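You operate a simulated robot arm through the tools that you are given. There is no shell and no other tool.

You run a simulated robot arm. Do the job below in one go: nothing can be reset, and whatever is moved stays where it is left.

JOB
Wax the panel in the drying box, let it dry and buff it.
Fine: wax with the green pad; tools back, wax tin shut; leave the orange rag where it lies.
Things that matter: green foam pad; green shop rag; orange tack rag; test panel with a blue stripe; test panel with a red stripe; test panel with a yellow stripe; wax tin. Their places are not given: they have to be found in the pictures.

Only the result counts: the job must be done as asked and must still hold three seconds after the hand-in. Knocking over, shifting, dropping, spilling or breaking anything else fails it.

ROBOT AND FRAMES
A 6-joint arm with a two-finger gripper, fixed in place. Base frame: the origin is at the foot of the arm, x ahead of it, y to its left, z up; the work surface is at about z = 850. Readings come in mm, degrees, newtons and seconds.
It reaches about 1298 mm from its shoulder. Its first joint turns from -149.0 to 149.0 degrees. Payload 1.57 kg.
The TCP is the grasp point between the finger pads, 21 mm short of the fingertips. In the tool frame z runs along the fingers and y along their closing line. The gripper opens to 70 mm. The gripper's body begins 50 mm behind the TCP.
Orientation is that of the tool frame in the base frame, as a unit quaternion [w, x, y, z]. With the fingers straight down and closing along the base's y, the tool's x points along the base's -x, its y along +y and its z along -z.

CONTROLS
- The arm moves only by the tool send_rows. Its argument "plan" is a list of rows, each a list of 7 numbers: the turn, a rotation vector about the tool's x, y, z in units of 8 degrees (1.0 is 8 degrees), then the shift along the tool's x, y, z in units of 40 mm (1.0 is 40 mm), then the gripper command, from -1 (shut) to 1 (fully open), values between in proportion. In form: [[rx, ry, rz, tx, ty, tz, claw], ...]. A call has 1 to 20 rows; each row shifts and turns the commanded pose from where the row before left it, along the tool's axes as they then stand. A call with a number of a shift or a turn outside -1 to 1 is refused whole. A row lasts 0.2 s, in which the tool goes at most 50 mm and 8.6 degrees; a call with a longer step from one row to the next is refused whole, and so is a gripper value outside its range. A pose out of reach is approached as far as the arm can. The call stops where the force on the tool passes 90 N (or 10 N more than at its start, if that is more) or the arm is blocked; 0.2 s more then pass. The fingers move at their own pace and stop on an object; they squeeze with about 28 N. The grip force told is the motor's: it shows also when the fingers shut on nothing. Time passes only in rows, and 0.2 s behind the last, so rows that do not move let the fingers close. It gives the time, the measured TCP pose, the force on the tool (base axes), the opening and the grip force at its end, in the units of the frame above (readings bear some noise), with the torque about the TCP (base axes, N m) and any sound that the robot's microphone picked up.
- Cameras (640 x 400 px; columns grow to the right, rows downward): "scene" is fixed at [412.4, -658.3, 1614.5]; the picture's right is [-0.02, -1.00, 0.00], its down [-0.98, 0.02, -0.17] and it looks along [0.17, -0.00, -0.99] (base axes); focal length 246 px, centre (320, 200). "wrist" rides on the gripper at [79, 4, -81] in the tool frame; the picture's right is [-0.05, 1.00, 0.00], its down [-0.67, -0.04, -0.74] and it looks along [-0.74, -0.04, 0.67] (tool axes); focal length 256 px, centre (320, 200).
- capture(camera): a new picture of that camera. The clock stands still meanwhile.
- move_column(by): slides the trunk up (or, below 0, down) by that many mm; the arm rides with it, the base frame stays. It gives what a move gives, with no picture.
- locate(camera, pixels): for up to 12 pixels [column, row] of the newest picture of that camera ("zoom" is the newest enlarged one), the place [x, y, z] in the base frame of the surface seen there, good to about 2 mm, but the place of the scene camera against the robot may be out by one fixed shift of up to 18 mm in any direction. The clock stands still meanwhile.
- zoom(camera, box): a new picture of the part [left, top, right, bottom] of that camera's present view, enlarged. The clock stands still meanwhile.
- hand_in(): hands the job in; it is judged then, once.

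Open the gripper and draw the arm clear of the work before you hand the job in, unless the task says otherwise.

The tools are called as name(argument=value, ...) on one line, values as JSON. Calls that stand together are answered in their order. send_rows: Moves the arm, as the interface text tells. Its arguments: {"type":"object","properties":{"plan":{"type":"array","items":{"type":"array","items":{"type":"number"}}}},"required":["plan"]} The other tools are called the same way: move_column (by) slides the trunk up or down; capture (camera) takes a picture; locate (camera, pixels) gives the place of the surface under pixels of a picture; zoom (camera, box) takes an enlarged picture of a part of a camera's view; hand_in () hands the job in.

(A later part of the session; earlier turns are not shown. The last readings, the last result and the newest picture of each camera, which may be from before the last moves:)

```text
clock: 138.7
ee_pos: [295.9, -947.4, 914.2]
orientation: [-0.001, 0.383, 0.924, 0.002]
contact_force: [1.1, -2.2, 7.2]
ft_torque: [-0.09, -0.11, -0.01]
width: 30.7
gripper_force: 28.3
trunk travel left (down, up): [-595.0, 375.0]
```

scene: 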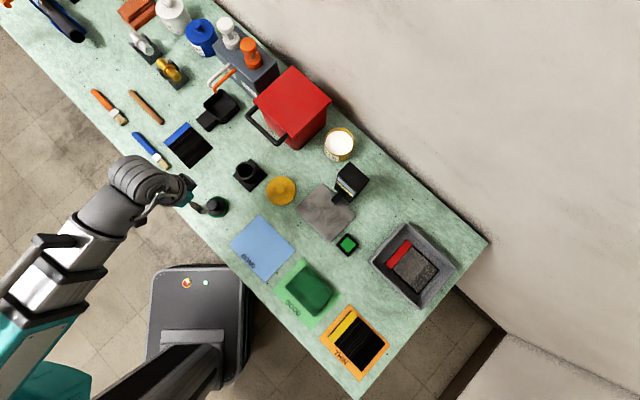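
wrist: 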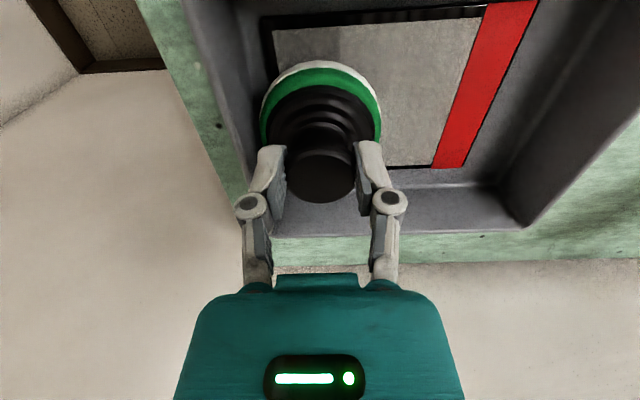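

7 N contact. I rub back and forth along and across the strip.

send_rows(plan=[[0, 0, 0, 0.25, 0, 0, -1], [0, 0, 0, 0.15, 0, 0, -1], [0, 0, 0, -0.25, 0, 0, -1], [0, 0, 0, -0.25, 0, 0, -1], [0, 0, 0, -0.25, 0, 0, -1], [0, 0, 0, -0.15, 0, 0, -1], [0, 0, 0, 0.25, 0, 0, -1], [0, 0, 0, 0.25, 0, 0, -1], [0, 0, 0, 0.25, 0, 0, -1], [0, 0, 0, 0.15, 0, 0, -1], [0, 0, 0, -0.25, 0, 0, -1], [0, 0, 0, -0.25, 0, 0, -1], [0, 0, 0, -0.25, 0, 0, -1], [0, 0, 0, -0.15, 0, 0, -1], [0, 0, 0, 0.25, 0, 0, -1], [0, 0, 0, 0.25, 0, 0, -1]])

capture(camera="wrist")

```text
clock: 142.1
ee_pos: [295.9, -947.3, 914.6]
orientation: [-0.001, 0.382, 0.924, 0.0]
contact_force: [0.0, -0.5, 6.9]
ft_torque: [-0.05, -0.1, -0.02]
width: 31.0
gripper_force: 27.4
trunk travel left (down, up): [-595.0, 375.0]
```

```text
taken
```

wrist: 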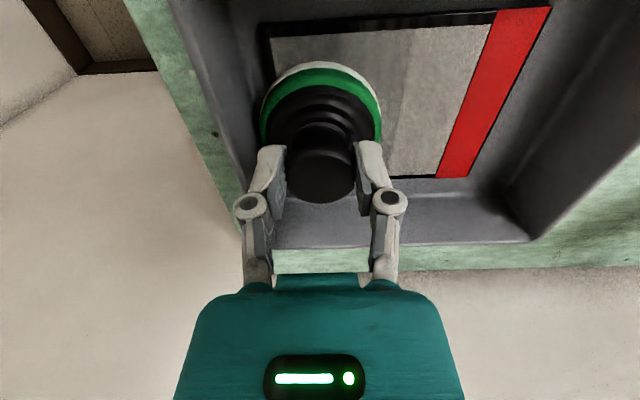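

Strip 3 is now as light-filled as the rest. I add a short stroke along u to even it out, then lift and inspect.

send_rows(plan=[[0, 0, 0, 0, 0.25, 0, -1], [0, 0, 0, 0, 0.25, 0, -1], [0, 0, 0, 0, 0.25, 0, -1], [0, 0, 0, 0.25, 0, 0, -1], [0, 0, 0, -0.25, 0, 0, -1], [0, 0, 0, -0.25, 0, 0, -1], [0, 0, 0, 0.25, 0, 0, -1], [0, 0, 0, 0, -0.25, 0, -1], [0, 0, 0, 0, -0.25, 0, -1], [0, 0, 0, 0, 0, 0, -1]])

move_column(by=90)

send_rows(plan=[[0, 0, 0, 0.9, 0, 0, -1], [0, 0, 0, 0.9, 0, 0, -1], [0, 0, 0, 0.9, 0, 0, -1], [0, 0, 0, 0.9, 0, 0, -1], [0, 0, 0, 0, 0, 0, -1]])

capture(camera="scene")

zoom(camera="scene", box=[360, 210, 470, 310])

```text
clock: 144.3
ee_pos: [303.1, -940.3, 914.5]
orientation: [-0.001, 0.383, 0.924, -0.001]
contact_force: [2.0, 1.5, 5.9]
ft_torque: [0.03, -0.04, 0.01]
width: 30.7
gripper_force: 28.0
trunk travel left (down, up): [-595.0, 375.0]
```

```text
clock: 145.6
ee_pos: [302.7, -941.0, 1003.9]
orientation: [-0.001, 0.383, 0.924, 0.001]
contact_force: [-0.4, 0.9, -0.2]
ft_torque: [0.03, 0.0, 0.0]
width: 30.9
gripper_force: 27.5
trunk travel left (down, up): [-685.0, 285.0]
```

```text
clock: 146.8
ee_pos: [202.0, -838.5, 1003.3]
orientation: [-0.001, 0.383, 0.924, 0.0]
contact_force: [-0.5, -0.8, -0.2]
ft_torque: [0.02, 0.0, -0.01]
width: 30.9
gripper_force: 27.4
trunk travel left (down, up): [-685.0, 285.0]
```

```text
taken
```

scene: 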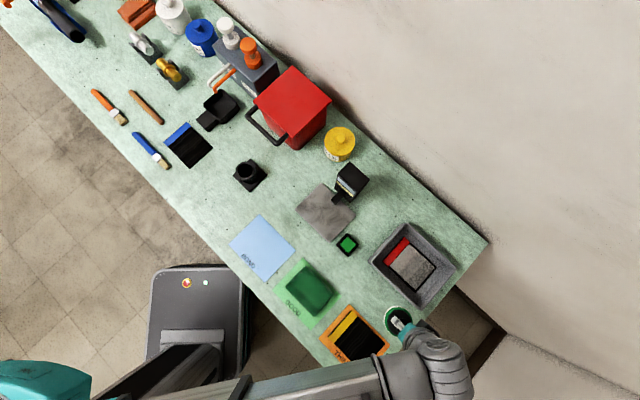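

```text
4.00 times, centred on (415, 260) of scene
```

zoom: 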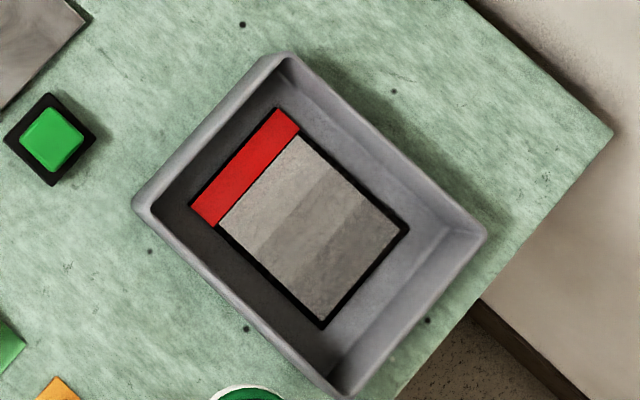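

The coat now looks even (re-wetted parts slightly darker). I return the pad to its home spot.

send_rows(plan=[[0, 0, 0, 0.227, 0.962, 0, -1], [0, 0, 0, 0.227, 0.962, 0, -1], [0, 0, 0, 0.227, 0.962, 0, -1], [0, 0, 0, 0.227, 0.962, 0, -1], [0, 0, 0, 0.227, 0.962, 0, -1], [0, 0, 0, 0.227, 0.962, 0, -1], [0, 0, 0, 0.227, 0.962, 0, -1], [0, 0, 0, 0.227, 0.962, 0, -1], [0, 0, 0, 0.227, 0.962, 0, -1], [0, 0, 0, 0.227, 0.962, 0, -1], [0, 0, 0, 0.227, 0.962, 0, -1], [0, 0, 0, 0.227, 0.962, 0, -1], [0, 0, 0, 0.227, 0.962, 0, -1], [0, 0, 0, 0.227, 0.962, 0, -1], [0, 0, 0, 0.227, 0.962, 0, -1], [0, 0, 0, 0, 0, 0, -1]])

move_column(by=-97)

move_column(by=-2)

```text
clock: 150.2
ee_pos: [511.5, -334.8, 1004.3]
orientation: [-0.001, 0.382, 0.924, 0.0]
contact_force: [0.0, 0.8, -0.4]
ft_torque: [-0.01, 0.01, 0.0]
width: 30.6
gripper_force: 28.0
out of reach, approached as far as the arm can: row 8
trunk travel left (down, up): [-685.0, 285.0]
```

```text
clock: 151.5
ee_pos: [509.7, -333.4, 905.9]
orientation: [-0.001, 0.383, 0.924, 0.0]
contact_force: [0.6, -0.4, -0.2]
ft_torque: [0.02, 0.0, 0.01]
width: 30.8
gripper_force: 28.2
trunk travel left (down, up): [-588.0, 382.0]
```

```text
clock: 152.0
ee_pos: [511.5, -334.9, 904.9]
orientation: [0.0, 0.383, 0.924, 0.001]
contact_force: [0.0, -0.3, -0.7]
ft_torque: [0.0, 0.02, -0.01]
width: 31.0
gripper_force: 28.1
trunk travel left (down, up): [-586.0, 384.0]
```

The pad is ≈3.5 mm short of its original spot; I raise a little, correct, and set it down.

move_column(by=4)

send_rows(plan=[[0, 0, 0, -0.067, 0.05, 0, -1], [0, 0, 0, 0, 0, 0, -1]])

move_column(by=-5)

move_column(by=-0.7)

```text
clock: 152.5
ee_pos: [510.4, -334.3, 908.3]
orientation: [-0.001, 0.383, 0.924, 0.001]
contact_force: [0.6, 0.1, -0.3]
ft_torque: [0.02, 0.03, 0.01]
width: 30.9
gripper_force: 28.0
trunk travel left (down, up): [-590.0, 380.0]
```

```text
clock: 153.1
ee_pos: [513.8, -335.7, 908.4]
orientation: [-0.001, 0.383, 0.924, 0.001]
contact_force: [-0.1, 0.1, -0.3]
ft_torque: [0.04, 0.0, 0.02]
width: 30.9
gripper_force: 28.0
trunk travel left (down, up): [-590.0, 380.0]
```

```text
clock: 153.7
ee_pos: [514.1, -335.2, 903.4]
orientation: [-0.001, 0.383, 0.924, 0.001]
contact_force: [1.7, -1.1, 9.3]
ft_torque: [-0.09, -0.09, 0.02]
width: 30.8
gripper_force: 28.2
trunk travel left (down, up): [-585.0, 385.0]
```

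```text
clock: 154.2
ee_pos: [513.4, -335.0, 903.7]
orientation: [-0.001, 0.382, 0.924, -0.001]
contact_force: [4.0, -2.8, 19.7]
ft_torque: [-0.1, -0.12, -0.03]
width: 31.0
gripper_force: 28.0
trunk travel left (down, up): [-584.0, 386.0]
```

The pad is on the table (20 N). I relieve the force, open, and lift away.

move_column(by=1.5)

send_rows(plan=[[0, 0, 0, 0, 0, 0, 1], [0, 0, 0, 0, 0, 0, 1], [0, 0, 0, 0, 0, 0, 1], [0, 0, 0, 0, 0, 0, 1]])

move_column(by=99)

capture(camera="wrist")

zoom(camera="scene", box=[360, 210, 470, 310])

```text
clock: 154.7
ee_pos: [513.5, -334.2, 905.5]
orientation: [-0.002, 0.382, 0.924, 0.001]
contact_force: [0.1, -0.9, -0.9]
ft_torque: [0.0, -0.01, 0.0]
width: 31.2
gripper_force: 28.0
trunk travel left (down, up): [-586.0, 384.0]
```

```text
clock: 155.7
ee_pos: [513.9, -335.5, 904.7]
orientation: [-0.001, 0.382, 0.924, 0.0]
contact_force: [-0.1, 0.0, -0.4]
ft_torque: [0.0, 0.05, -0.01]
width: 70.0
gripper_force: 0.0
trunk travel left (down, up): [-586.0, 384.0]
```

```text
clock: 157.0
ee_pos: [514.4, -334.6, 1003.9]
orientation: [-0.001, 0.383, 0.924, 0.0]
contact_force: [1.2, 0.2, -0.1]
ft_torque: [0.0, 0.0, -0.02]
width: 70.2
gripper_force: 0.1
trunk travel left (down, up): [-685.0, 285.0]
```

```text
taken
```

wrist: 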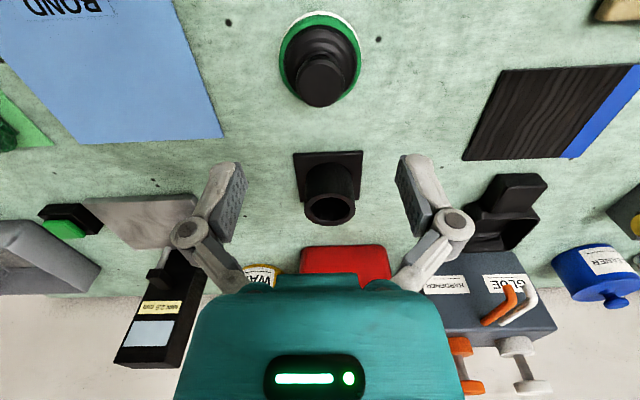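

```text
4.00 times, centred on (415, 260) of scene
```

zoom: 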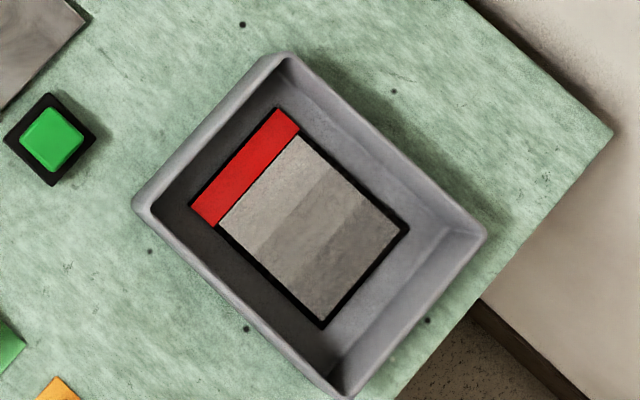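

The pad is back. Now I rotate the tool by +92.5° (so it will close across the rag's short side) and move to a viewpoint for the green rag.

send_rows(plan=[[0, 0, -0.9635, 0, 0, 0, 1], [0, 0, -0.9635, 0, 0, 0, 1], [0, 0, -0.9635, 0, 0, 0, 1], [0, 0, -0.9635, 0, 0, 0, 1], [0, 0, -0.9635, 0, 0, 0, 1], [0, 0, -0.9635, 0, 0, 0, 1], [0, 0, -0.9635, 0, 0, 0, 1], [0, 0, -0.9635, 0, 0, 0, 1], [0, 0, -0.9635, 0, 0, 0, 1], [0, 0, -0.9635, 0, 0, 0, 1], [0, 0, -0.9635, 0, 0, 0, 1], [0, 0, -0.9635, 0, 0, 0, 1], [0, 0, 0, 0, 0, 0, 1]])

send_rows(plan=[[0, 0, 0, 0.978, -0.018, 0, 1], [0, 0, 0, 0.978, -0.018, 0, 1], [0, 0, 0, 0.978, -0.018, 0, 1], [0, 0, 0, 0.978, -0.018, 0, 1], [0, 0, 0, 0.978, -0.018, 0, 1], [0, 0, 0, 0.978, -0.018, 0, 1], [0, 0, 0, 0.978, -0.018, 0, 1], [0, 0, 0, 0.978, -0.018, 0, 1], [0, 0, 0, 0.978, -0.018, 0, 1], [0, 0, 0, 0.978, -0.018, 0, 1], [0, 0, 0, 0.978, -0.018, 0, 1], [0, 0, 0, 0.978, -0.018, 0, 1], [0, 0, 0, 0.978, -0.018, 0, 1], [0, 0, 0, 0.978, -0.018, 0, 1], [0, 0, 0, 0, 0, 0, 1]])

capture(camera="wrist")

capture(camera="scene")

```text
clock: 159.8
ee_pos: [514.5, -335.3, 1003.5]
orientation: [-0.001, -0.403, 0.915, 0.0]
contact_force: [-0.7, 0.3, 0.6]
ft_torque: [-0.02, 0.0, -0.04]
width: 70.0
gripper_force: 0.1
trunk travel left (down, up): [-685.0, 285.0]
```

```text
clock: 163.0
ee_pos: [153.2, -745.8, 1003.6]
orientation: [0.0, -0.403, 0.915, 0.001]
contact_force: [-0.5, 0.0, -0.6]
ft_torque: [0.02, 0.01, -0.04]
width: 70.0
gripper_force: 0.0
trunk travel left (down, up): [-685.0, 285.0]
```

```text
taken
```

wrist: 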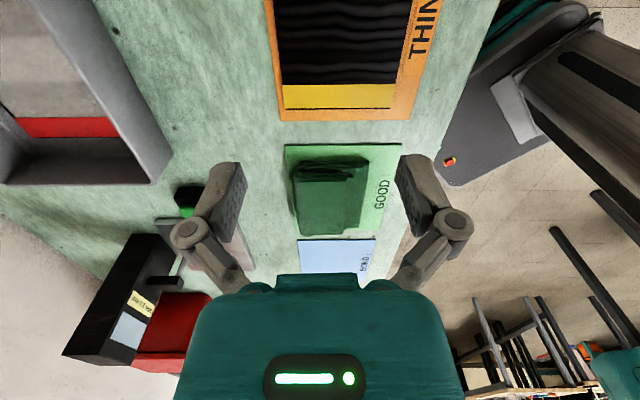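

```text
taken
```

scene: 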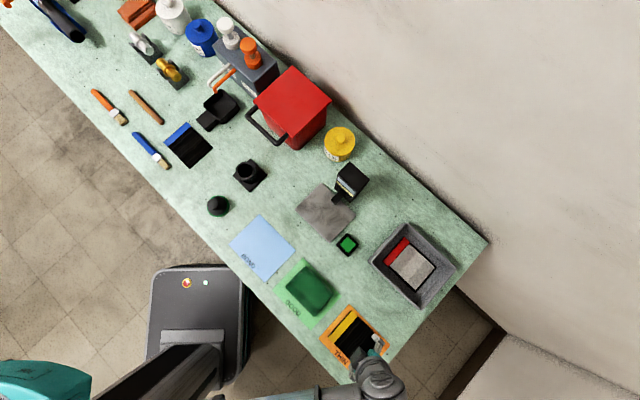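

The rag is now seen squarely at wrist (330,195). I zoom in and measure it for the grasp.

zoom(camera="wrist", box=[270, 140, 400, 245])

zoom(camera="scene", box=[360, 210, 470, 310])

```text
3.81 times, centred on (335, 192) of wrist
```

zoom: 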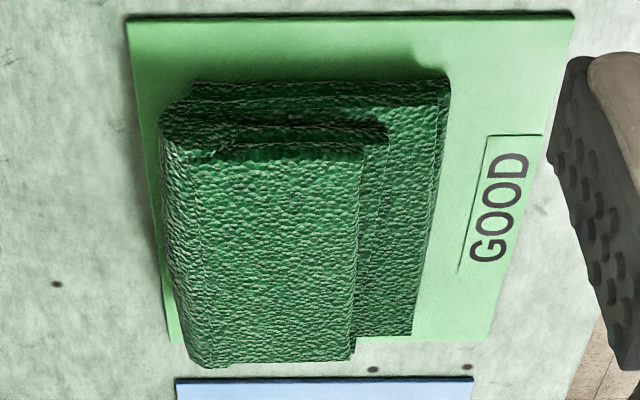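

```text
4.00 times, centred on (415, 260) of scene
```

zoom: 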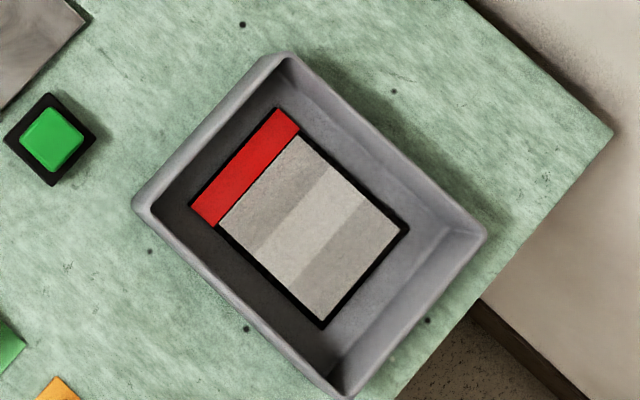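

The coat now looks even and mostly light. I locate the rag's upper fold edges in a fresh zoom.

zoom(camera="wrist", box=[270, 140, 400, 245])

locate(camera="zoom", pixels=[[185, 250], [195, 250], [205, 250], [275, 250], [345, 250], [355, 250], [365, 250], [210, 350], [345, 350], [200, 165], [355, 155], [400, 250]])

```text
3.81 times, centred on (335, 192) of wrist
```

zoom: 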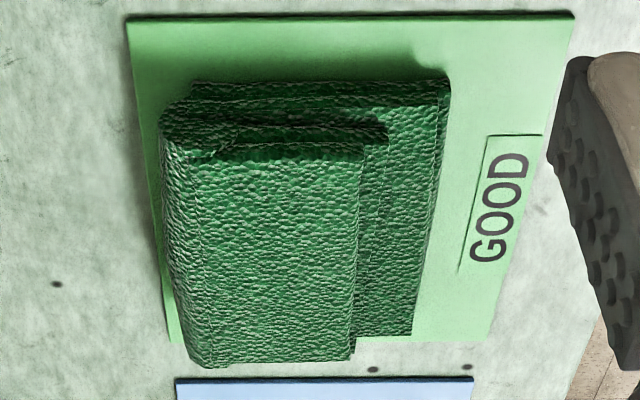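

```text
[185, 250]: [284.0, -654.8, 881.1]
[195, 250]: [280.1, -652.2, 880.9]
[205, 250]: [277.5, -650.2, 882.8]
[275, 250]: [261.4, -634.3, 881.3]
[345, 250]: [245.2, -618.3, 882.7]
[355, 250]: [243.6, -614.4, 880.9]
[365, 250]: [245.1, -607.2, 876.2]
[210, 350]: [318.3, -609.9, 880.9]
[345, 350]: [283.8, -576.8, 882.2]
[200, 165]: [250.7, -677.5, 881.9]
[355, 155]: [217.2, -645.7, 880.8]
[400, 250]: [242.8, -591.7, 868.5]
```

The upper fold is ≈58 mm wide along 135°, long axis 45°, centred ≈(268,-628). I align the tool by −2.5° and move above it.

send_rows(plan=[[0, 0, 0.3125, 0, 0, 0, 1], [0, 0, 0, -0.8225, 0.0105, 0, 1], [0, 0, 0, -0.8225, 0.0105, 0, 1], [0, 0, 0, -0.8225, 0.0105, 0, 1], [0, 0, 0, -0.8225, 0.0105, 0, 1], [0, 0, 0, -0.8225, 0.0105, 0, 1], [0, 0, 0, 0, 0, 0, 1]])

move_column(by=-70)

capture(camera="wrist")

```text
clock: 164.6
ee_pos: [267.0, -629.6, 1003.5]
orientation: [-0.001, -0.383, 0.924, 0.001]
contact_force: [-1.1, 0.5, 0.5]
ft_torque: [-0.01, -0.02, -0.03]
width: 70.0
gripper_force: 0.0
trunk travel left (down, up): [-685.0, 285.0]
```

```text
clock: 165.7
ee_pos: [265.8, -629.7, 934.2]
orientation: [0.0, -0.383, 0.924, 0.001]
contact_force: [-0.2, 0.0, 0.8]
ft_torque: [0.01, 0.0, 0.0]
width: 70.0
gripper_force: 0.0
trunk travel left (down, up): [-615.0, 355.0]
```

```text
taken
```

wrist: 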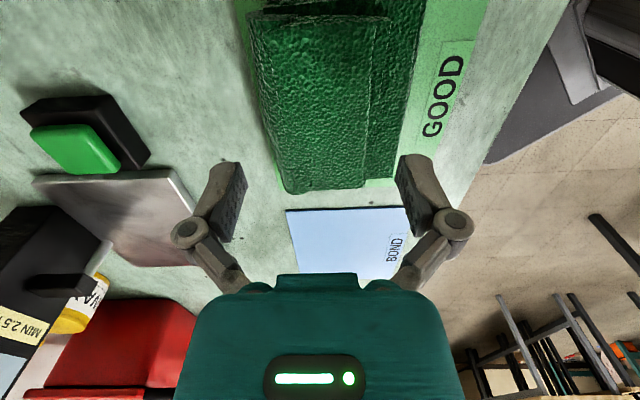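

I zoom here to centre the fingers on the upper fold (point below the TCP should be near (320,121)).

zoom(camera="wrist", box=[230, 60, 430, 200])

locate(camera="zoom", pixels=[[120, 170], [130, 170], [140, 170], [150, 170], [440, 170], [450, 170], [460, 170], [470, 170], [480, 170], [320, 170], [500, 170], [600, 170]])

```text
2.86 times, centred on (330, 130) of wrist
```

zoom: 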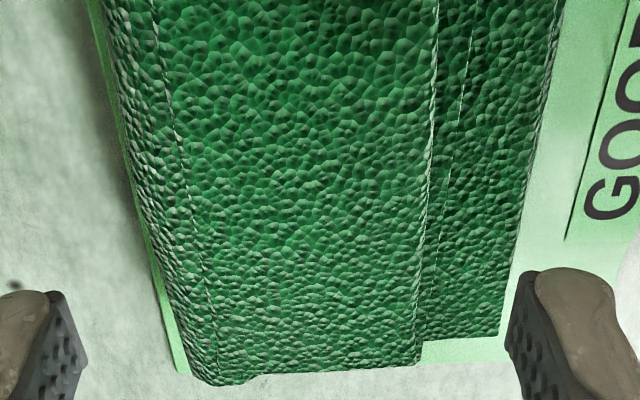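

```text
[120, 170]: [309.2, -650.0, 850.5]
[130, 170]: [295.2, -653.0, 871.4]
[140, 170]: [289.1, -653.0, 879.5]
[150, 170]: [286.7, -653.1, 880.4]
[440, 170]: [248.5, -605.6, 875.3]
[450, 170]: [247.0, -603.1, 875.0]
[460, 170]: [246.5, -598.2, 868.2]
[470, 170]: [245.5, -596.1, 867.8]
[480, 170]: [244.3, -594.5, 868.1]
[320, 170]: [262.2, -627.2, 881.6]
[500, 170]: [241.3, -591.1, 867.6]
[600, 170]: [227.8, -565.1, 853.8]
```

The fold bulges on the left down to w≈−670 and ends right at ≈−606, so the centre is ≈4 mm to the tool's −y. I shift by that and lower to just above the rag.

send_rows(plan=[[0, 0, 0, 0, -0.1, 0, 1], [0, 0, 0, 0, 0, 0, 1]])

move_column(by=-27)

capture(camera="wrist")

zoom(camera="wrist", box=[180, 80, 480, 270])

```text
clock: 166.3
ee_pos: [269.6, -633.8, 932.8]
orientation: [0.0, -0.382, 0.924, 0.0]
contact_force: [-0.1, -1.1, -0.7]
ft_torque: [-0.01, 0.0, 0.0]
width: 70.0
gripper_force: 0.1
trunk travel left (down, up): [-615.0, 355.0]
```

```text
clock: 167.0
ee_pos: [269.6, -631.3, 905.7]
orientation: [-0.001, -0.383, 0.924, 0.001]
contact_force: [0.3, 0.3, -0.3]
ft_torque: [0.01, 0.0, 0.0]
width: 70.2
gripper_force: 0.0
trunk travel left (down, up): [-588.0, 382.0]
```

```text
taken
```

wrist: 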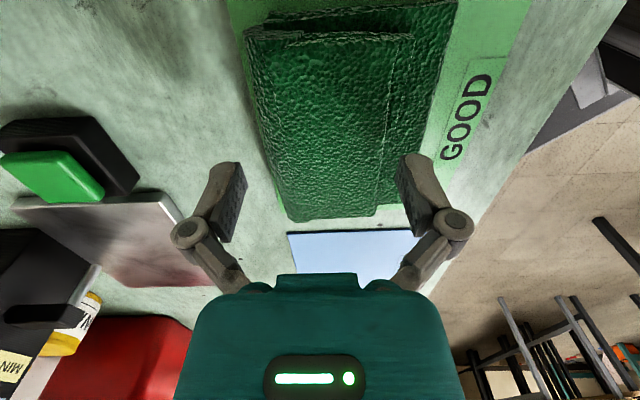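

```text
2.11 times, centred on (330, 175) of wrist
```

zoom: 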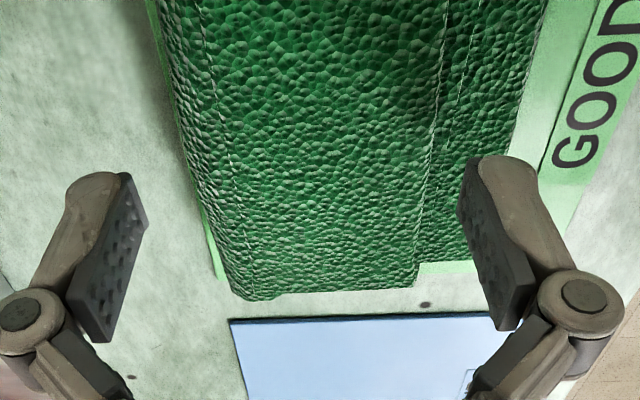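

Now the fold centre is ≈2 mm to the tool's +y. I correct that and lower so the tips sit just above the lower fold (TCP ≈892).

send_rows(plan=[[0, 0, 0, 0, 0.045, 0, 1], [0, 0, 0, 0, 0, 0, 1]])

move_column(by=-10)

capture(camera="wrist")

zoom(camera="wrist", box=[180, 80, 480, 270])

```text
clock: 167.6
ee_pos: [268.7, -632.2, 905.8]
orientation: [0.0, -0.383, 0.924, 0.001]
contact_force: [-1.2, -0.2, 0.5]
ft_torque: [0.03, 0.05, 0.01]
width: 69.9
gripper_force: 0.1
trunk travel left (down, up): [-588.0, 382.0]
```

```text
clock: 168.2
ee_pos: [269.8, -630.5, 896.2]
orientation: [0.0, -0.383, 0.924, 0.001]
contact_force: [-0.4, 0.3, -0.6]
ft_torque: [-0.01, -0.01, 0.02]
width: 70.1
gripper_force: 0.0
trunk travel left (down, up): [-578.0, 392.0]
```

```text
taken
```

wrist: 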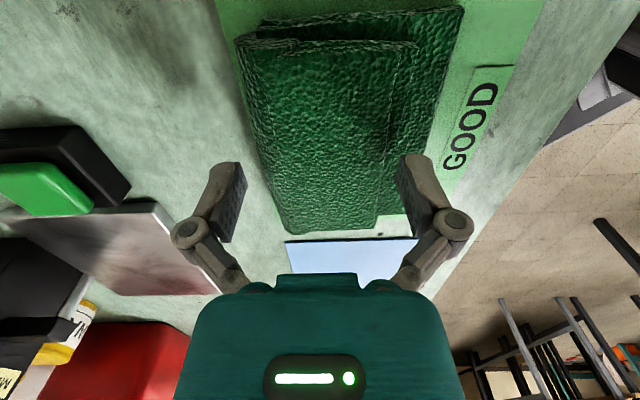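

```text
2.11 times, centred on (330, 175) of wrist
```

zoom: 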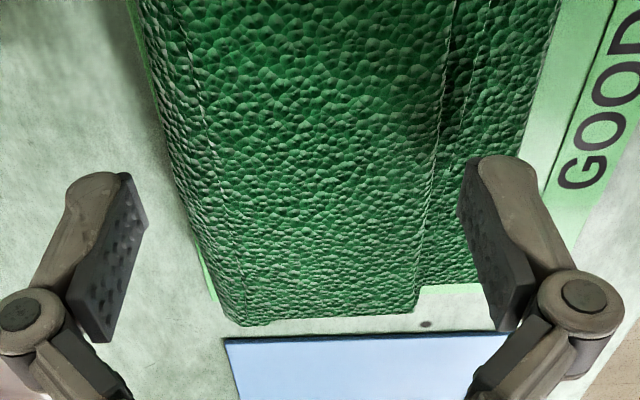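

The tips are already below the rag's top with no contact. I lower 4 mm more and close.

move_column(by=-4)

send_rows(plan=[[0, 0, 0, 0, 0, 0, -1], [0, 0, 0, 0, 0, 0, -1], [0, 0, 0, 0, 0, 0, -1], [0, 0, 0, 0, 0, 0, -1], [0, 0, 0, 0, 0, 0, -1]])

capture(camera="wrist")

```text
clock: 168.7
ee_pos: [267.7, -631.9, 891.7]
orientation: [0.0, -0.383, 0.924, 0.001]
contact_force: [-0.2, 0.4, -0.8]
ft_torque: [-0.05, 0.03, 0.0]
width: 70.0
gripper_force: 0.0
trunk travel left (down, up): [-574.0, 396.0]
```

```text
clock: 169.9
ee_pos: [268.1, -631.0, 892.6]
orientation: [0.0, -0.383, 0.924, 0.0]
contact_force: [-0.4, -1.1, 24.3]
ft_torque: [-0.02, -0.02, 0.01]
width: 55.3
gripper_force: 28.1
trunk travel left (down, up): [-574.0, 396.0]
```

```text
taken
```

wrist: 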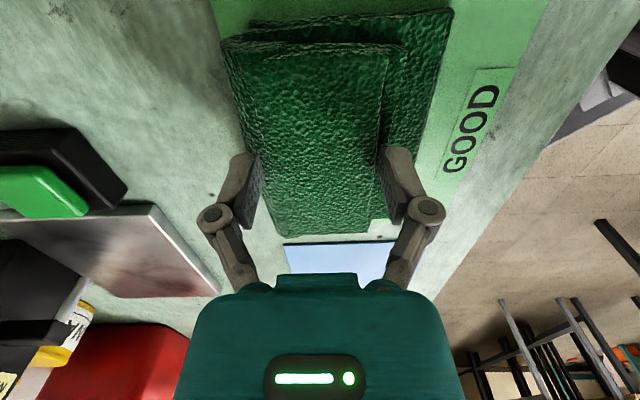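

Gripped at 55 mm. I lift 15 mm and check that the rag comes along.

move_column(by=15)

capture(camera="wrist")

zoom(camera="scene", box=[260, 240, 360, 340])

```text
clock: 170.6
ee_pos: [268.9, -630.8, 907.1]
orientation: [-0.001, -0.382, 0.924, 0.0]
contact_force: [0.0, -0.5, 0.1]
ft_torque: [0.0, -0.01, -0.03]
width: 54.9
gripper_force: 28.1
trunk travel left (down, up): [-589.0, 381.0]
```

```text
taken
```

wrist: 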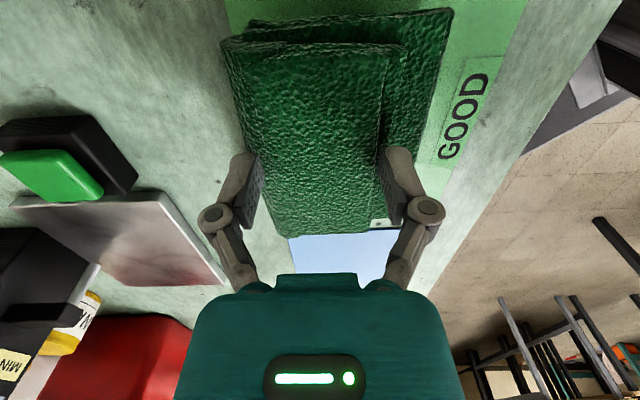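

```text
4.00 times, centred on (310, 290) of scene
```

zoom: 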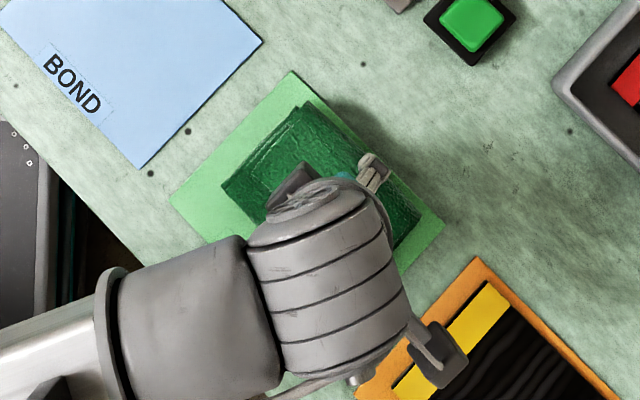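

The rag is in hand. I raise it, and check the panel's film state before going there.

move_column(by=95)

zoom(camera="scene", box=[360, 210, 470, 310])

```text
clock: 171.8
ee_pos: [268.4, -632.0, 1002.4]
orientation: [0.0, -0.383, 0.924, 0.002]
contact_force: [-0.1, 1.0, -0.9]
ft_torque: [-0.01, -0.01, -0.05]
width: 54.7
gripper_force: 27.7
trunk travel left (down, up): [-684.0, 286.0]
```

```text
4.00 times, centred on (415, 260) of scene
```

zoom: 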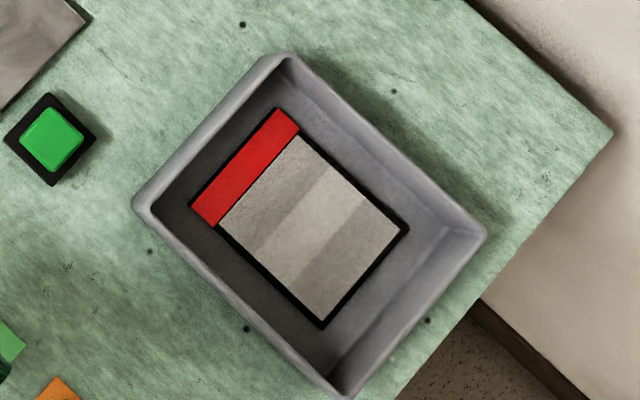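

All strips are light, with small tone differences. To be sure everything is dry I wait some more seconds with the rag held in the air.

send_rows(plan=[[0, 0, 0, 0, 0, 0, -1], [0, 0, 0, 0, 0, 0, -1], [0, 0, 0, 0, 0, 0, -1], [0, 0, 0, 0, 0, 0, -1], [0, 0, 0, 0, 0, 0, -1], [0, 0, 0, 0, 0, 0, -1], [0, 0, 0, 0, 0, 0, -1], [0, 0, 0, 0, 0, 0, -1], [0, 0, 0, 0, 0, 0, -1], [0, 0, 0, 0, 0, 0, -1], [0, 0, 0, 0, 0, 0, -1], [0, 0, 0, 0, 0, 0, -1], [0, 0, 0, 0, 0, 0, -1], [0, 0, 0, 0, 0, 0, -1], [0, 0, 0, 0, 0, 0, -1], [0, 0, 0, 0, 0, 0, -1], [0, 0, 0, 0, 0, 0, -1], [0, 0, 0, 0, 0, 0, -1], [0, 0, 0, 0, 0, 0, -1], [0, 0, 0, 0, 0, 0, -1]])

send_rows(plan=[[0, 0, 0, 0, 0, 0, -1], [0, 0, 0, 0, 0, 0, -1], [0, 0, 0, 0, 0, 0, -1], [0, 0, 0, 0, 0, 0, -1], [0, 0, 0, 0, 0, 0, -1], [0, 0, 0, 0, 0, 0, -1], [0, 0, 0, 0, 0, 0, -1], [0, 0, 0, 0, 0, 0, -1], [0, 0, 0, 0, 0, 0, -1], [0, 0, 0, 0, 0, 0, -1], [0, 0, 0, 0, 0, 0, -1], [0, 0, 0, 0, 0, 0, -1], [0, 0, 0, 0, 0, 0, -1], [0, 0, 0, 0, 0, 0, -1], [0, 0, 0, 0, 0, 0, -1], [0, 0, 0, 0, 0, 0, -1], [0, 0, 0, 0, 0, 0, -1], [0, 0, 0, 0, 0, 0, -1], [0, 0, 0, 0, 0, 0, -1], [0, 0, 0, 0, 0, 0, -1]])

send_rows(plan=[[0, 0, 0, 0, 0, 0, -1], [0, 0, 0, 0, 0, 0, -1], [0, 0, 0, 0, 0, 0, -1], [0, 0, 0, 0, 0, 0, -1], [0, 0, 0, 0, 0, 0, -1], [0, 0, 0, 0, 0, 0, -1], [0, 0, 0, 0, 0, 0, -1], [0, 0, 0, 0, 0, 0, -1], [0, 0, 0, 0, 0, 0, -1], [0, 0, 0, 0, 0, 0, -1], [0, 0, 0, 0, 0, 0, -1], [0, 0, 0, 0, 0, 0, -1], [0, 0, 0, 0, 0, 0, -1], [0, 0, 0, 0, 0, 0, -1], [0, 0, 0, 0, 0, 0, -1], [0, 0, 0, 0, 0, 0, -1], [0, 0, 0, 0, 0, 0, -1], [0, 0, 0, 0, 0, 0, -1], [0, 0, 0, 0, 0, 0, -1], [0, 0, 0, 0, 0, 0, -1]])

zoom(camera="scene", box=[360, 210, 470, 310])

```text
clock: 176.1
ee_pos: [268.6, -632.5, 1001.5]
orientation: [0.0, -0.383, 0.924, 0.001]
contact_force: [0.1, -0.6, 0.3]
ft_torque: [0.01, 0.02, 0.0]
width: 54.8
gripper_force: 28.6
trunk travel left (down, up): [-684.0, 286.0]
```

```text
clock: 180.2
ee_pos: [268.5, -630.8, 1002.5]
orientation: [0.0, -0.383, 0.924, 0.001]
contact_force: [-0.4, -0.2, -0.9]
ft_torque: [0.0, 0.03, 0.01]
width: 55.3
gripper_force: 28.3
trunk travel left (down, up): [-684.0, 286.0]
```

```text
clock: 184.4
ee_pos: [269.6, -630.9, 1003.1]
orientation: [0.0, -0.383, 0.924, 0.001]
contact_force: [0.6, 0.2, 0.7]
ft_torque: [0.01, 0.0, 0.0]
width: 55.1
gripper_force: 27.7
trunk travel left (down, up): [-684.0, 286.0]
```

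```text
4.00 times, centred on (415, 260) of scene
```

zoom: 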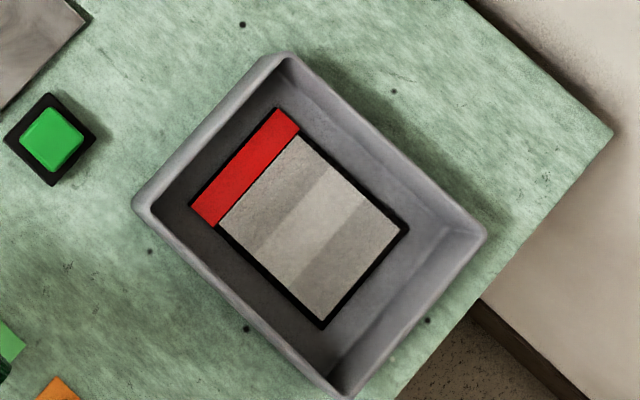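

No more change: strips 1 and 3 stay slightly less white than strip 2, i.e. a thinner coat. I decide to add wax there before buffing, so I first put the rag back on its mat where it lay.

move_column(by=-106)

move_column(by=-3)

capture(camera="wrist")

```text
clock: 185.8
ee_pos: [269.7, -631.5, 896.3]
orientation: [0.0, -0.383, 0.924, 0.0]
contact_force: [-0.2, 0.0, -1.5]
ft_torque: [0.03, -0.01, -0.04]
width: 55.0
gripper_force: 28.1
trunk travel left (down, up): [-578.0, 392.0]
```

```text
clock: 186.3
ee_pos: [268.1, -632.8, 894.2]
orientation: [0.0, -0.382, 0.924, 0.001]
contact_force: [1.8, -1.7, 6.8]
ft_torque: [-0.22, -0.13, -0.02]
width: 55.1
gripper_force: 28.1
trunk travel left (down, up): [-575.0, 395.0]
```

```text
taken
```

wrist: 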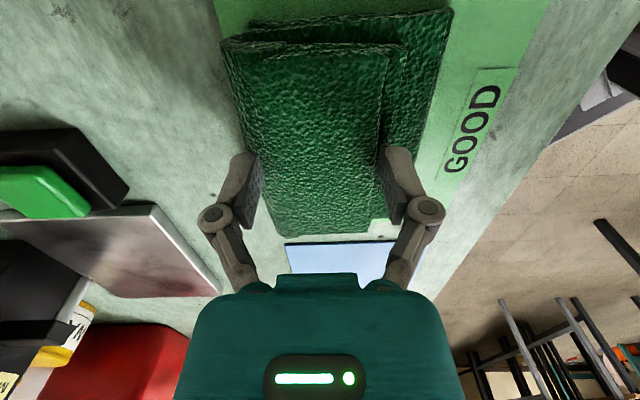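

The rag touches its mat (7 N) in the same position as before. I release and raise.

send_rows(plan=[[0, 0, 0, 0, 0, 0, 1], [0, 0, 0, 0, 0, 0, 1], [0, 0, 0, 0, 0, 0, 1], [0, 0, 0, 0, 0, 0, 1]])

move_column(by=110)

capture(camera="wrist")

capture(camera="scene")

```text
clock: 187.3
ee_pos: [268.9, -632.0, 894.1]
orientation: [-0.001, -0.383, 0.924, 0.001]
contact_force: [0.3, 0.1, -0.8]
ft_torque: [-0.02, 0.01, -0.04]
width: 69.7
gripper_force: 0.1
trunk travel left (down, up): [-575.0, 395.0]
```

```text
clock: 188.8
ee_pos: [268.6, -631.8, 1003.2]
orientation: [0.0, -0.383, 0.924, 0.001]
contact_force: [0.3, -0.3, -0.2]
ft_torque: [-0.02, 0.0, 0.02]
width: 69.9
gripper_force: 0.1
trunk travel left (down, up): [-685.0, 285.0]
```

```text
taken
```

wrist: 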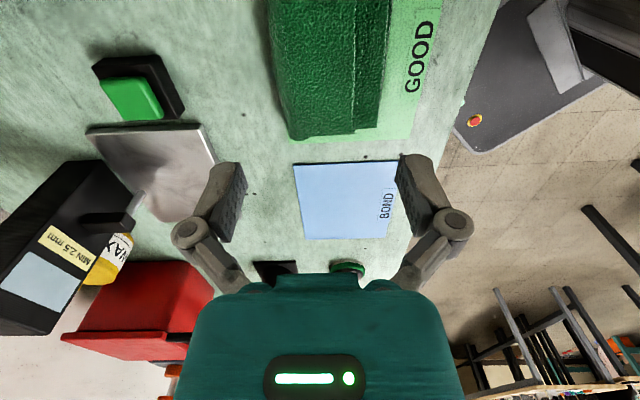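

```text
taken
```

scene: 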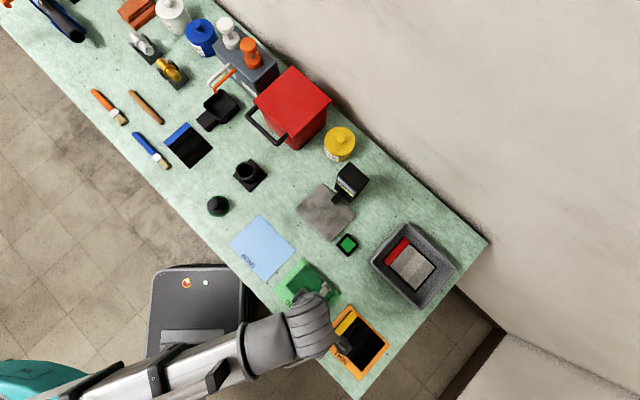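

Rag is back on GOOD as it was. I go to the pad at (514,-334.6) keeping this tool yaw.

send_rows(plan=[[0, 0, 0, -0.959, 0.0915, 0, 1], [0, 0, 0, -0.959, 0.0915, 0, 1], [0, 0, 0, -0.959, 0.0915, 0, 1], [0, 0, 0, -0.959, 0.0915, 0, 1], [0, 0, 0, -0.959, 0.0915, 0, 1], [0, 0, 0, -0.959, 0.0915, 0, 1], [0, 0, 0, -0.959, 0.0915, 0, 1], [0, 0, 0, -0.959, 0.0915, 0, 1], [0, 0, 0, -0.959, 0.0915, 0, 1], [0, 0, 0, -0.959, 0.0915, 0, 1], [0, 0, 0, 0, 0, 0, 1]])

capture(camera="wrist")

zoom(camera="wrist", box=[240, 0, 400, 100])

locate(camera="zoom", pixels=[[320, 320], [320, 260], [320, 380], [240, 320], [400, 320], [280, 300], [360, 300]])

```text
clock: 191.2
ee_pos: [513.8, -334.5, 1004.0]
orientation: [0.0, -0.383, 0.924, 0.001]
contact_force: [-0.1, 0.3, -0.3]
ft_torque: [-0.01, 0.04, 0.01]
width: 70.0
gripper_force: 0.1
trunk travel left (down, up): [-685.0, 285.0]
```

```text
taken
```

wrist: 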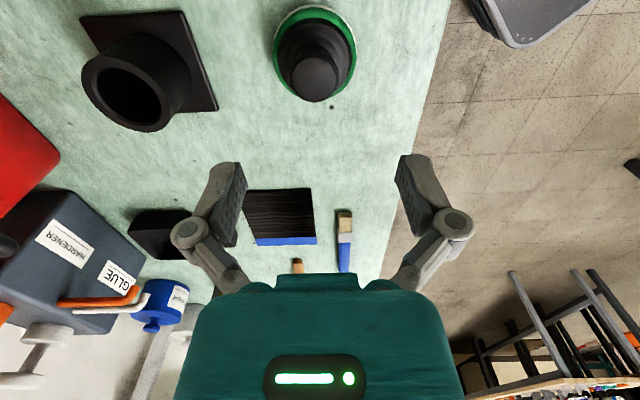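

```text
4.00 times, centred on (320, 50) of wrist
```

zoom: 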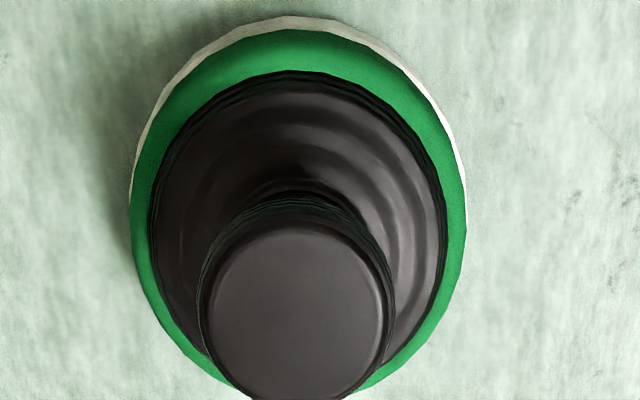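

```text
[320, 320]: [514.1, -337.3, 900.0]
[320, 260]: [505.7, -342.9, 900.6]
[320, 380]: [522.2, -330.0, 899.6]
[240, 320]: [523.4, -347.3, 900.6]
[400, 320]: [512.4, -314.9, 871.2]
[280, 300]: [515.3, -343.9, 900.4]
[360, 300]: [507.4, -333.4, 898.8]
```

In this yaw the knob appears ≈4 mm to the tool's −y and 2.6 mm to +x. I centre on it, lower and grip.

send_rows(plan=[[0, 0, 0, 0.065, -0.1, 0, 1], [0, 0, 0, 0, 0, 0, 1]])

move_column(by=-100)

capture(camera="wrist")

```text
clock: 191.8
ee_pos: [515.7, -338.9, 1004.1]
orientation: [0.0, -0.383, 0.924, 0.0]
contact_force: [0.3, -0.5, 0.3]
ft_torque: [0.02, 0.0, -0.02]
width: 69.8
gripper_force: 0.1
trunk travel left (down, up): [-685.0, 285.0]
```

```text
clock: 193.1
ee_pos: [514.0, -339.7, 904.1]
orientation: [0.0, -0.383, 0.924, 0.0]
contact_force: [0.6, 0.5, 0.5]
ft_torque: [-0.01, -0.03, 0.03]
width: 70.1
gripper_force: 0.0
trunk travel left (down, up): [-585.0, 385.0]
```

```text
taken
```

wrist: 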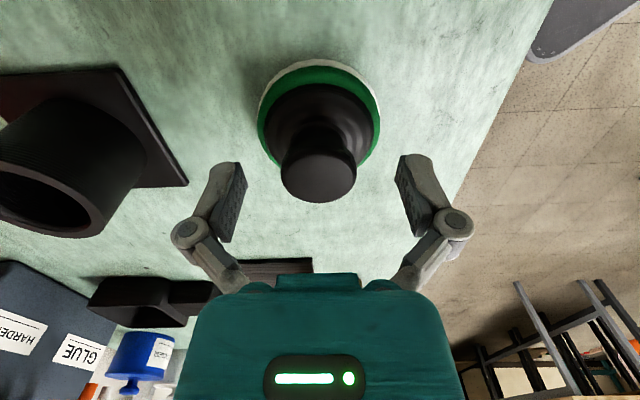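

The knob is centred between the fingers at (318,178). I grip and lift.

send_rows(plan=[[0, 0, 0, 0, 0, 0, -1], [0, 0, 0, 0, 0, 0, -1], [0, 0, 0, 0, 0, 0, -1], [0, 0, 0, 0, 0, 0, -1], [0, 0, 0, 0, 0, 0, -1]])

move_column(by=100)

capture(camera="wrist")

```text
clock: 194.3
ee_pos: [514.6, -338.3, 902.6]
orientation: [-0.001, -0.383, 0.924, 0.0]
contact_force: [1.8, -1.7, 5.8]
ft_torque: [-0.06, -0.04, 0.0]
width: 31.0
gripper_force: 27.9
trunk travel left (down, up): [-585.0, 385.0]
```

```text
clock: 195.6
ee_pos: [513.6, -339.5, 1003.7]
orientation: [0.0, -0.383, 0.924, 0.0]
contact_force: [-0.7, -0.7, -0.2]
ft_torque: [-0.01, 0.03, 0.01]
width: 30.9
gripper_force: 27.9
trunk travel left (down, up): [-685.0, 285.0]
```

```text
taken
```

wrist: 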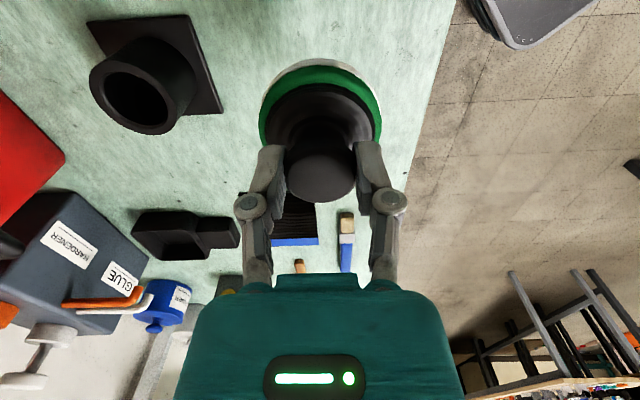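

Pad in hand. I carry it above the panel again.

send_rows(plan=[[0, 0, 0, 0.841, -0.44, 0, -1], [0, 0, 0, 0.841, -0.44, 0, -1], [0, 0, 0, 0.841, -0.44, 0, -1], [0, 0, 0, 0.841, -0.44, 0, -1], [0, 0, 0, 0.841, -0.44, 0, -1], [0, 0, 0, 0.841, -0.44, 0, -1], [0, 0, 0, 0.841, -0.44, 0, -1], [0, 0, 0, 0.841, -0.44, 0, -1], [0, 0, 0, 0.841, -0.44, 0, -1], [0, 0, 0, 0.841, -0.44, 0, -1], [0, 0, 0, 0.841, -0.44, 0, -1], [0, 0, 0, 0.841, -0.44, 0, -1], [0, 0, 0, 0.841, -0.44, 0, -1], [0, 0, 0, 0.841, -0.44, 0, -1], [0, 0, 0, 0.841, -0.44, 0, -1], [0, 0, 0, 0.841, -0.44, 0, -1], [0, 0, 0, 0, 0, 0, -1]])

capture(camera="wrist")

capture(camera="scene")

```text
clock: 199.2
ee_pos: [333.3, -917.8, 1004.0]
orientation: [-0.001, -0.383, 0.924, 0.001]
contact_force: [0.1, -0.4, 0.1]
ft_torque: [0.02, 0.0, 0.01]
width: 30.7
gripper_force: 27.7
trunk travel left (down, up): [-685.0, 285.0]
```

```text
taken
```

wrist: 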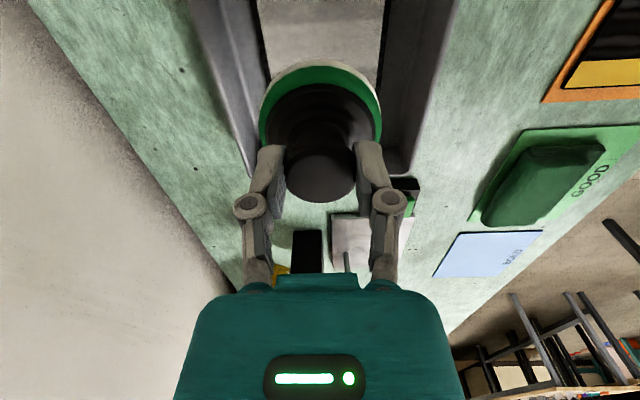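

```text
taken
```

scene: 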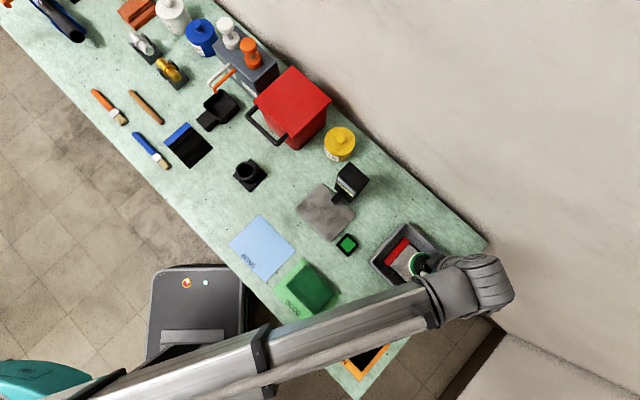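

I lower to just above the panel to check the alignment.

move_column(by=-80)

capture(camera="wrist")

```text
clock: 200.4
ee_pos: [333.7, -916.5, 924.3]
orientation: [-0.001, -0.383, 0.924, 0.0]
contact_force: [0.5, -0.4, 0.2]
ft_torque: [-0.02, 0.0, -0.02]
width: 30.7
gripper_force: 28.0
trunk travel left (down, up): [-605.0, 365.0]
```

```text
taken
```

wrist: 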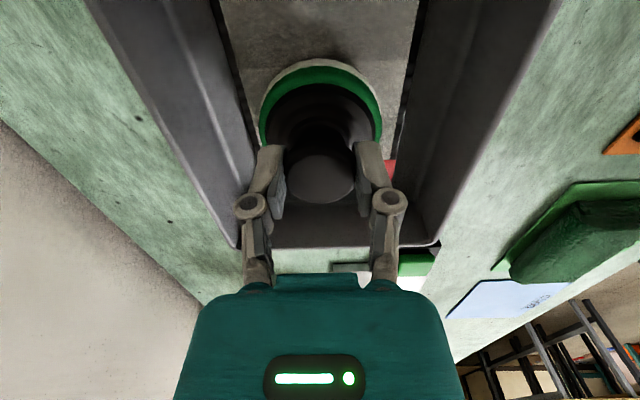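

The pad is centred laterally; the strip 3/2 border is ≈24 mm behind the TCP. I shift 25 mm toward the stripe (strip 1) and touch down.

send_rows(plan=[[0, 0, 0, -0.625, 0, 0, -1], [0, 0, 0, 0, 0, 0, -1]])

move_column(by=-9)

move_column(by=-1.5)

```text
clock: 201.0
ee_pos: [350.8, -898.5, 923.1]
orientation: [0.0, -0.383, 0.924, 0.0]
contact_force: [0.0, -0.3, -1.0]
ft_torque: [0.0, 0.01, -0.01]
width: 31.1
gripper_force: 27.9
trunk travel left (down, up): [-605.0, 365.0]
```

```text
clock: 201.6
ee_pos: [351.2, -899.3, 915.5]
orientation: [-0.001, -0.383, 0.924, 0.001]
contact_force: [-1.0, -0.4, 0.0]
ft_torque: [0.03, -0.01, 0.03]
width: 31.0
gripper_force: 28.0
trunk travel left (down, up): [-596.0, 374.0]
```

```text
clock: 202.1
ee_pos: [351.0, -898.9, 913.2]
orientation: [0.0, -0.383, 0.924, 0.001]
contact_force: [0.9, -2.3, 6.1]
ft_torque: [-0.06, -0.04, -0.02]
width: 31.1
gripper_force: 28.1
trunk travel left (down, up): [-594.0, 376.0]
```

6 N contact on strip 1. I rub across (±20 mm in v), several passes.

send_rows(plan=[[0, 0, 0, 0, 0.25, 0, -1], [0, 0, 0, 0, 0.25, 0, -1], [0, 0, 0, 0, -0.25, 0, -1], [0, 0, 0, 0, -0.25, 0, -1], [0, 0, 0, 0, -0.25, 0, -1], [0, 0, 0, 0, -0.25, 0, -1], [0, 0, 0, 0, 0.25, 0, -1], [0, 0, 0, 0, 0.25, 0, -1], [0, 0, 0, 0, 0.25, 0, -1], [0, 0, 0, 0, 0.25, 0, -1], [0, 0, 0, 0, -0.25, 0, -1], [0, 0, 0, 0, -0.25, 0, -1], [0, 0, 0, 0, -0.25, 0, -1], [0, 0, 0, 0, -0.25, 0, -1], [0, 0, 0, 0, 0.25, 0, -1], [0, 0, 0, 0, 0.25, 0, -1]])

capture(camera="wrist")

zoom(camera="scene", box=[360, 210, 470, 310])

```text
clock: 205.5
ee_pos: [350.8, -898.8, 913.1]
orientation: [0.0, -0.383, 0.924, 0.001]
contact_force: [0.8, -1.4, 5.8]
ft_torque: [0.04, -0.06, 0.01]
width: 31.0
gripper_force: 28.2
trunk travel left (down, up): [-594.0, 376.0]
```

```text
taken
```

wrist: 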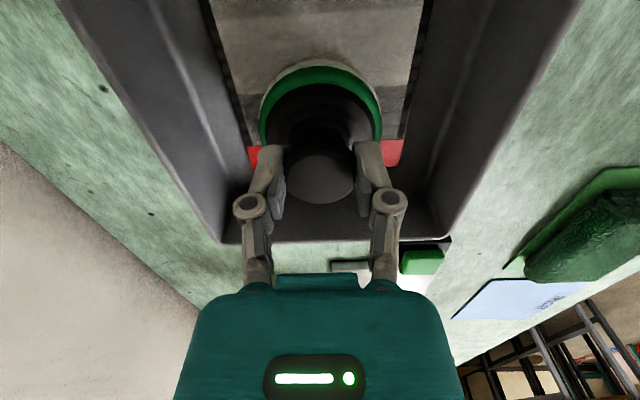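

```text
4.00 times, centred on (415, 260) of scene
```

zoom: 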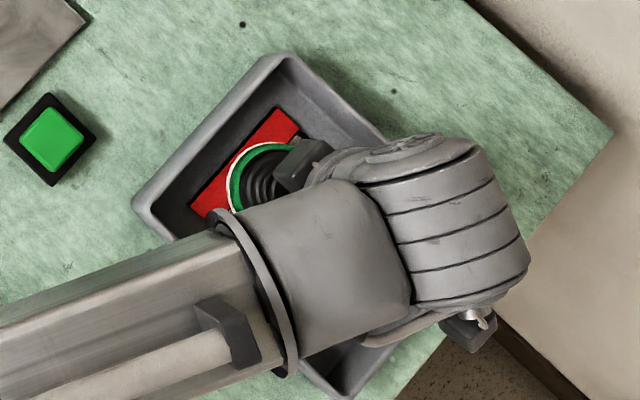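

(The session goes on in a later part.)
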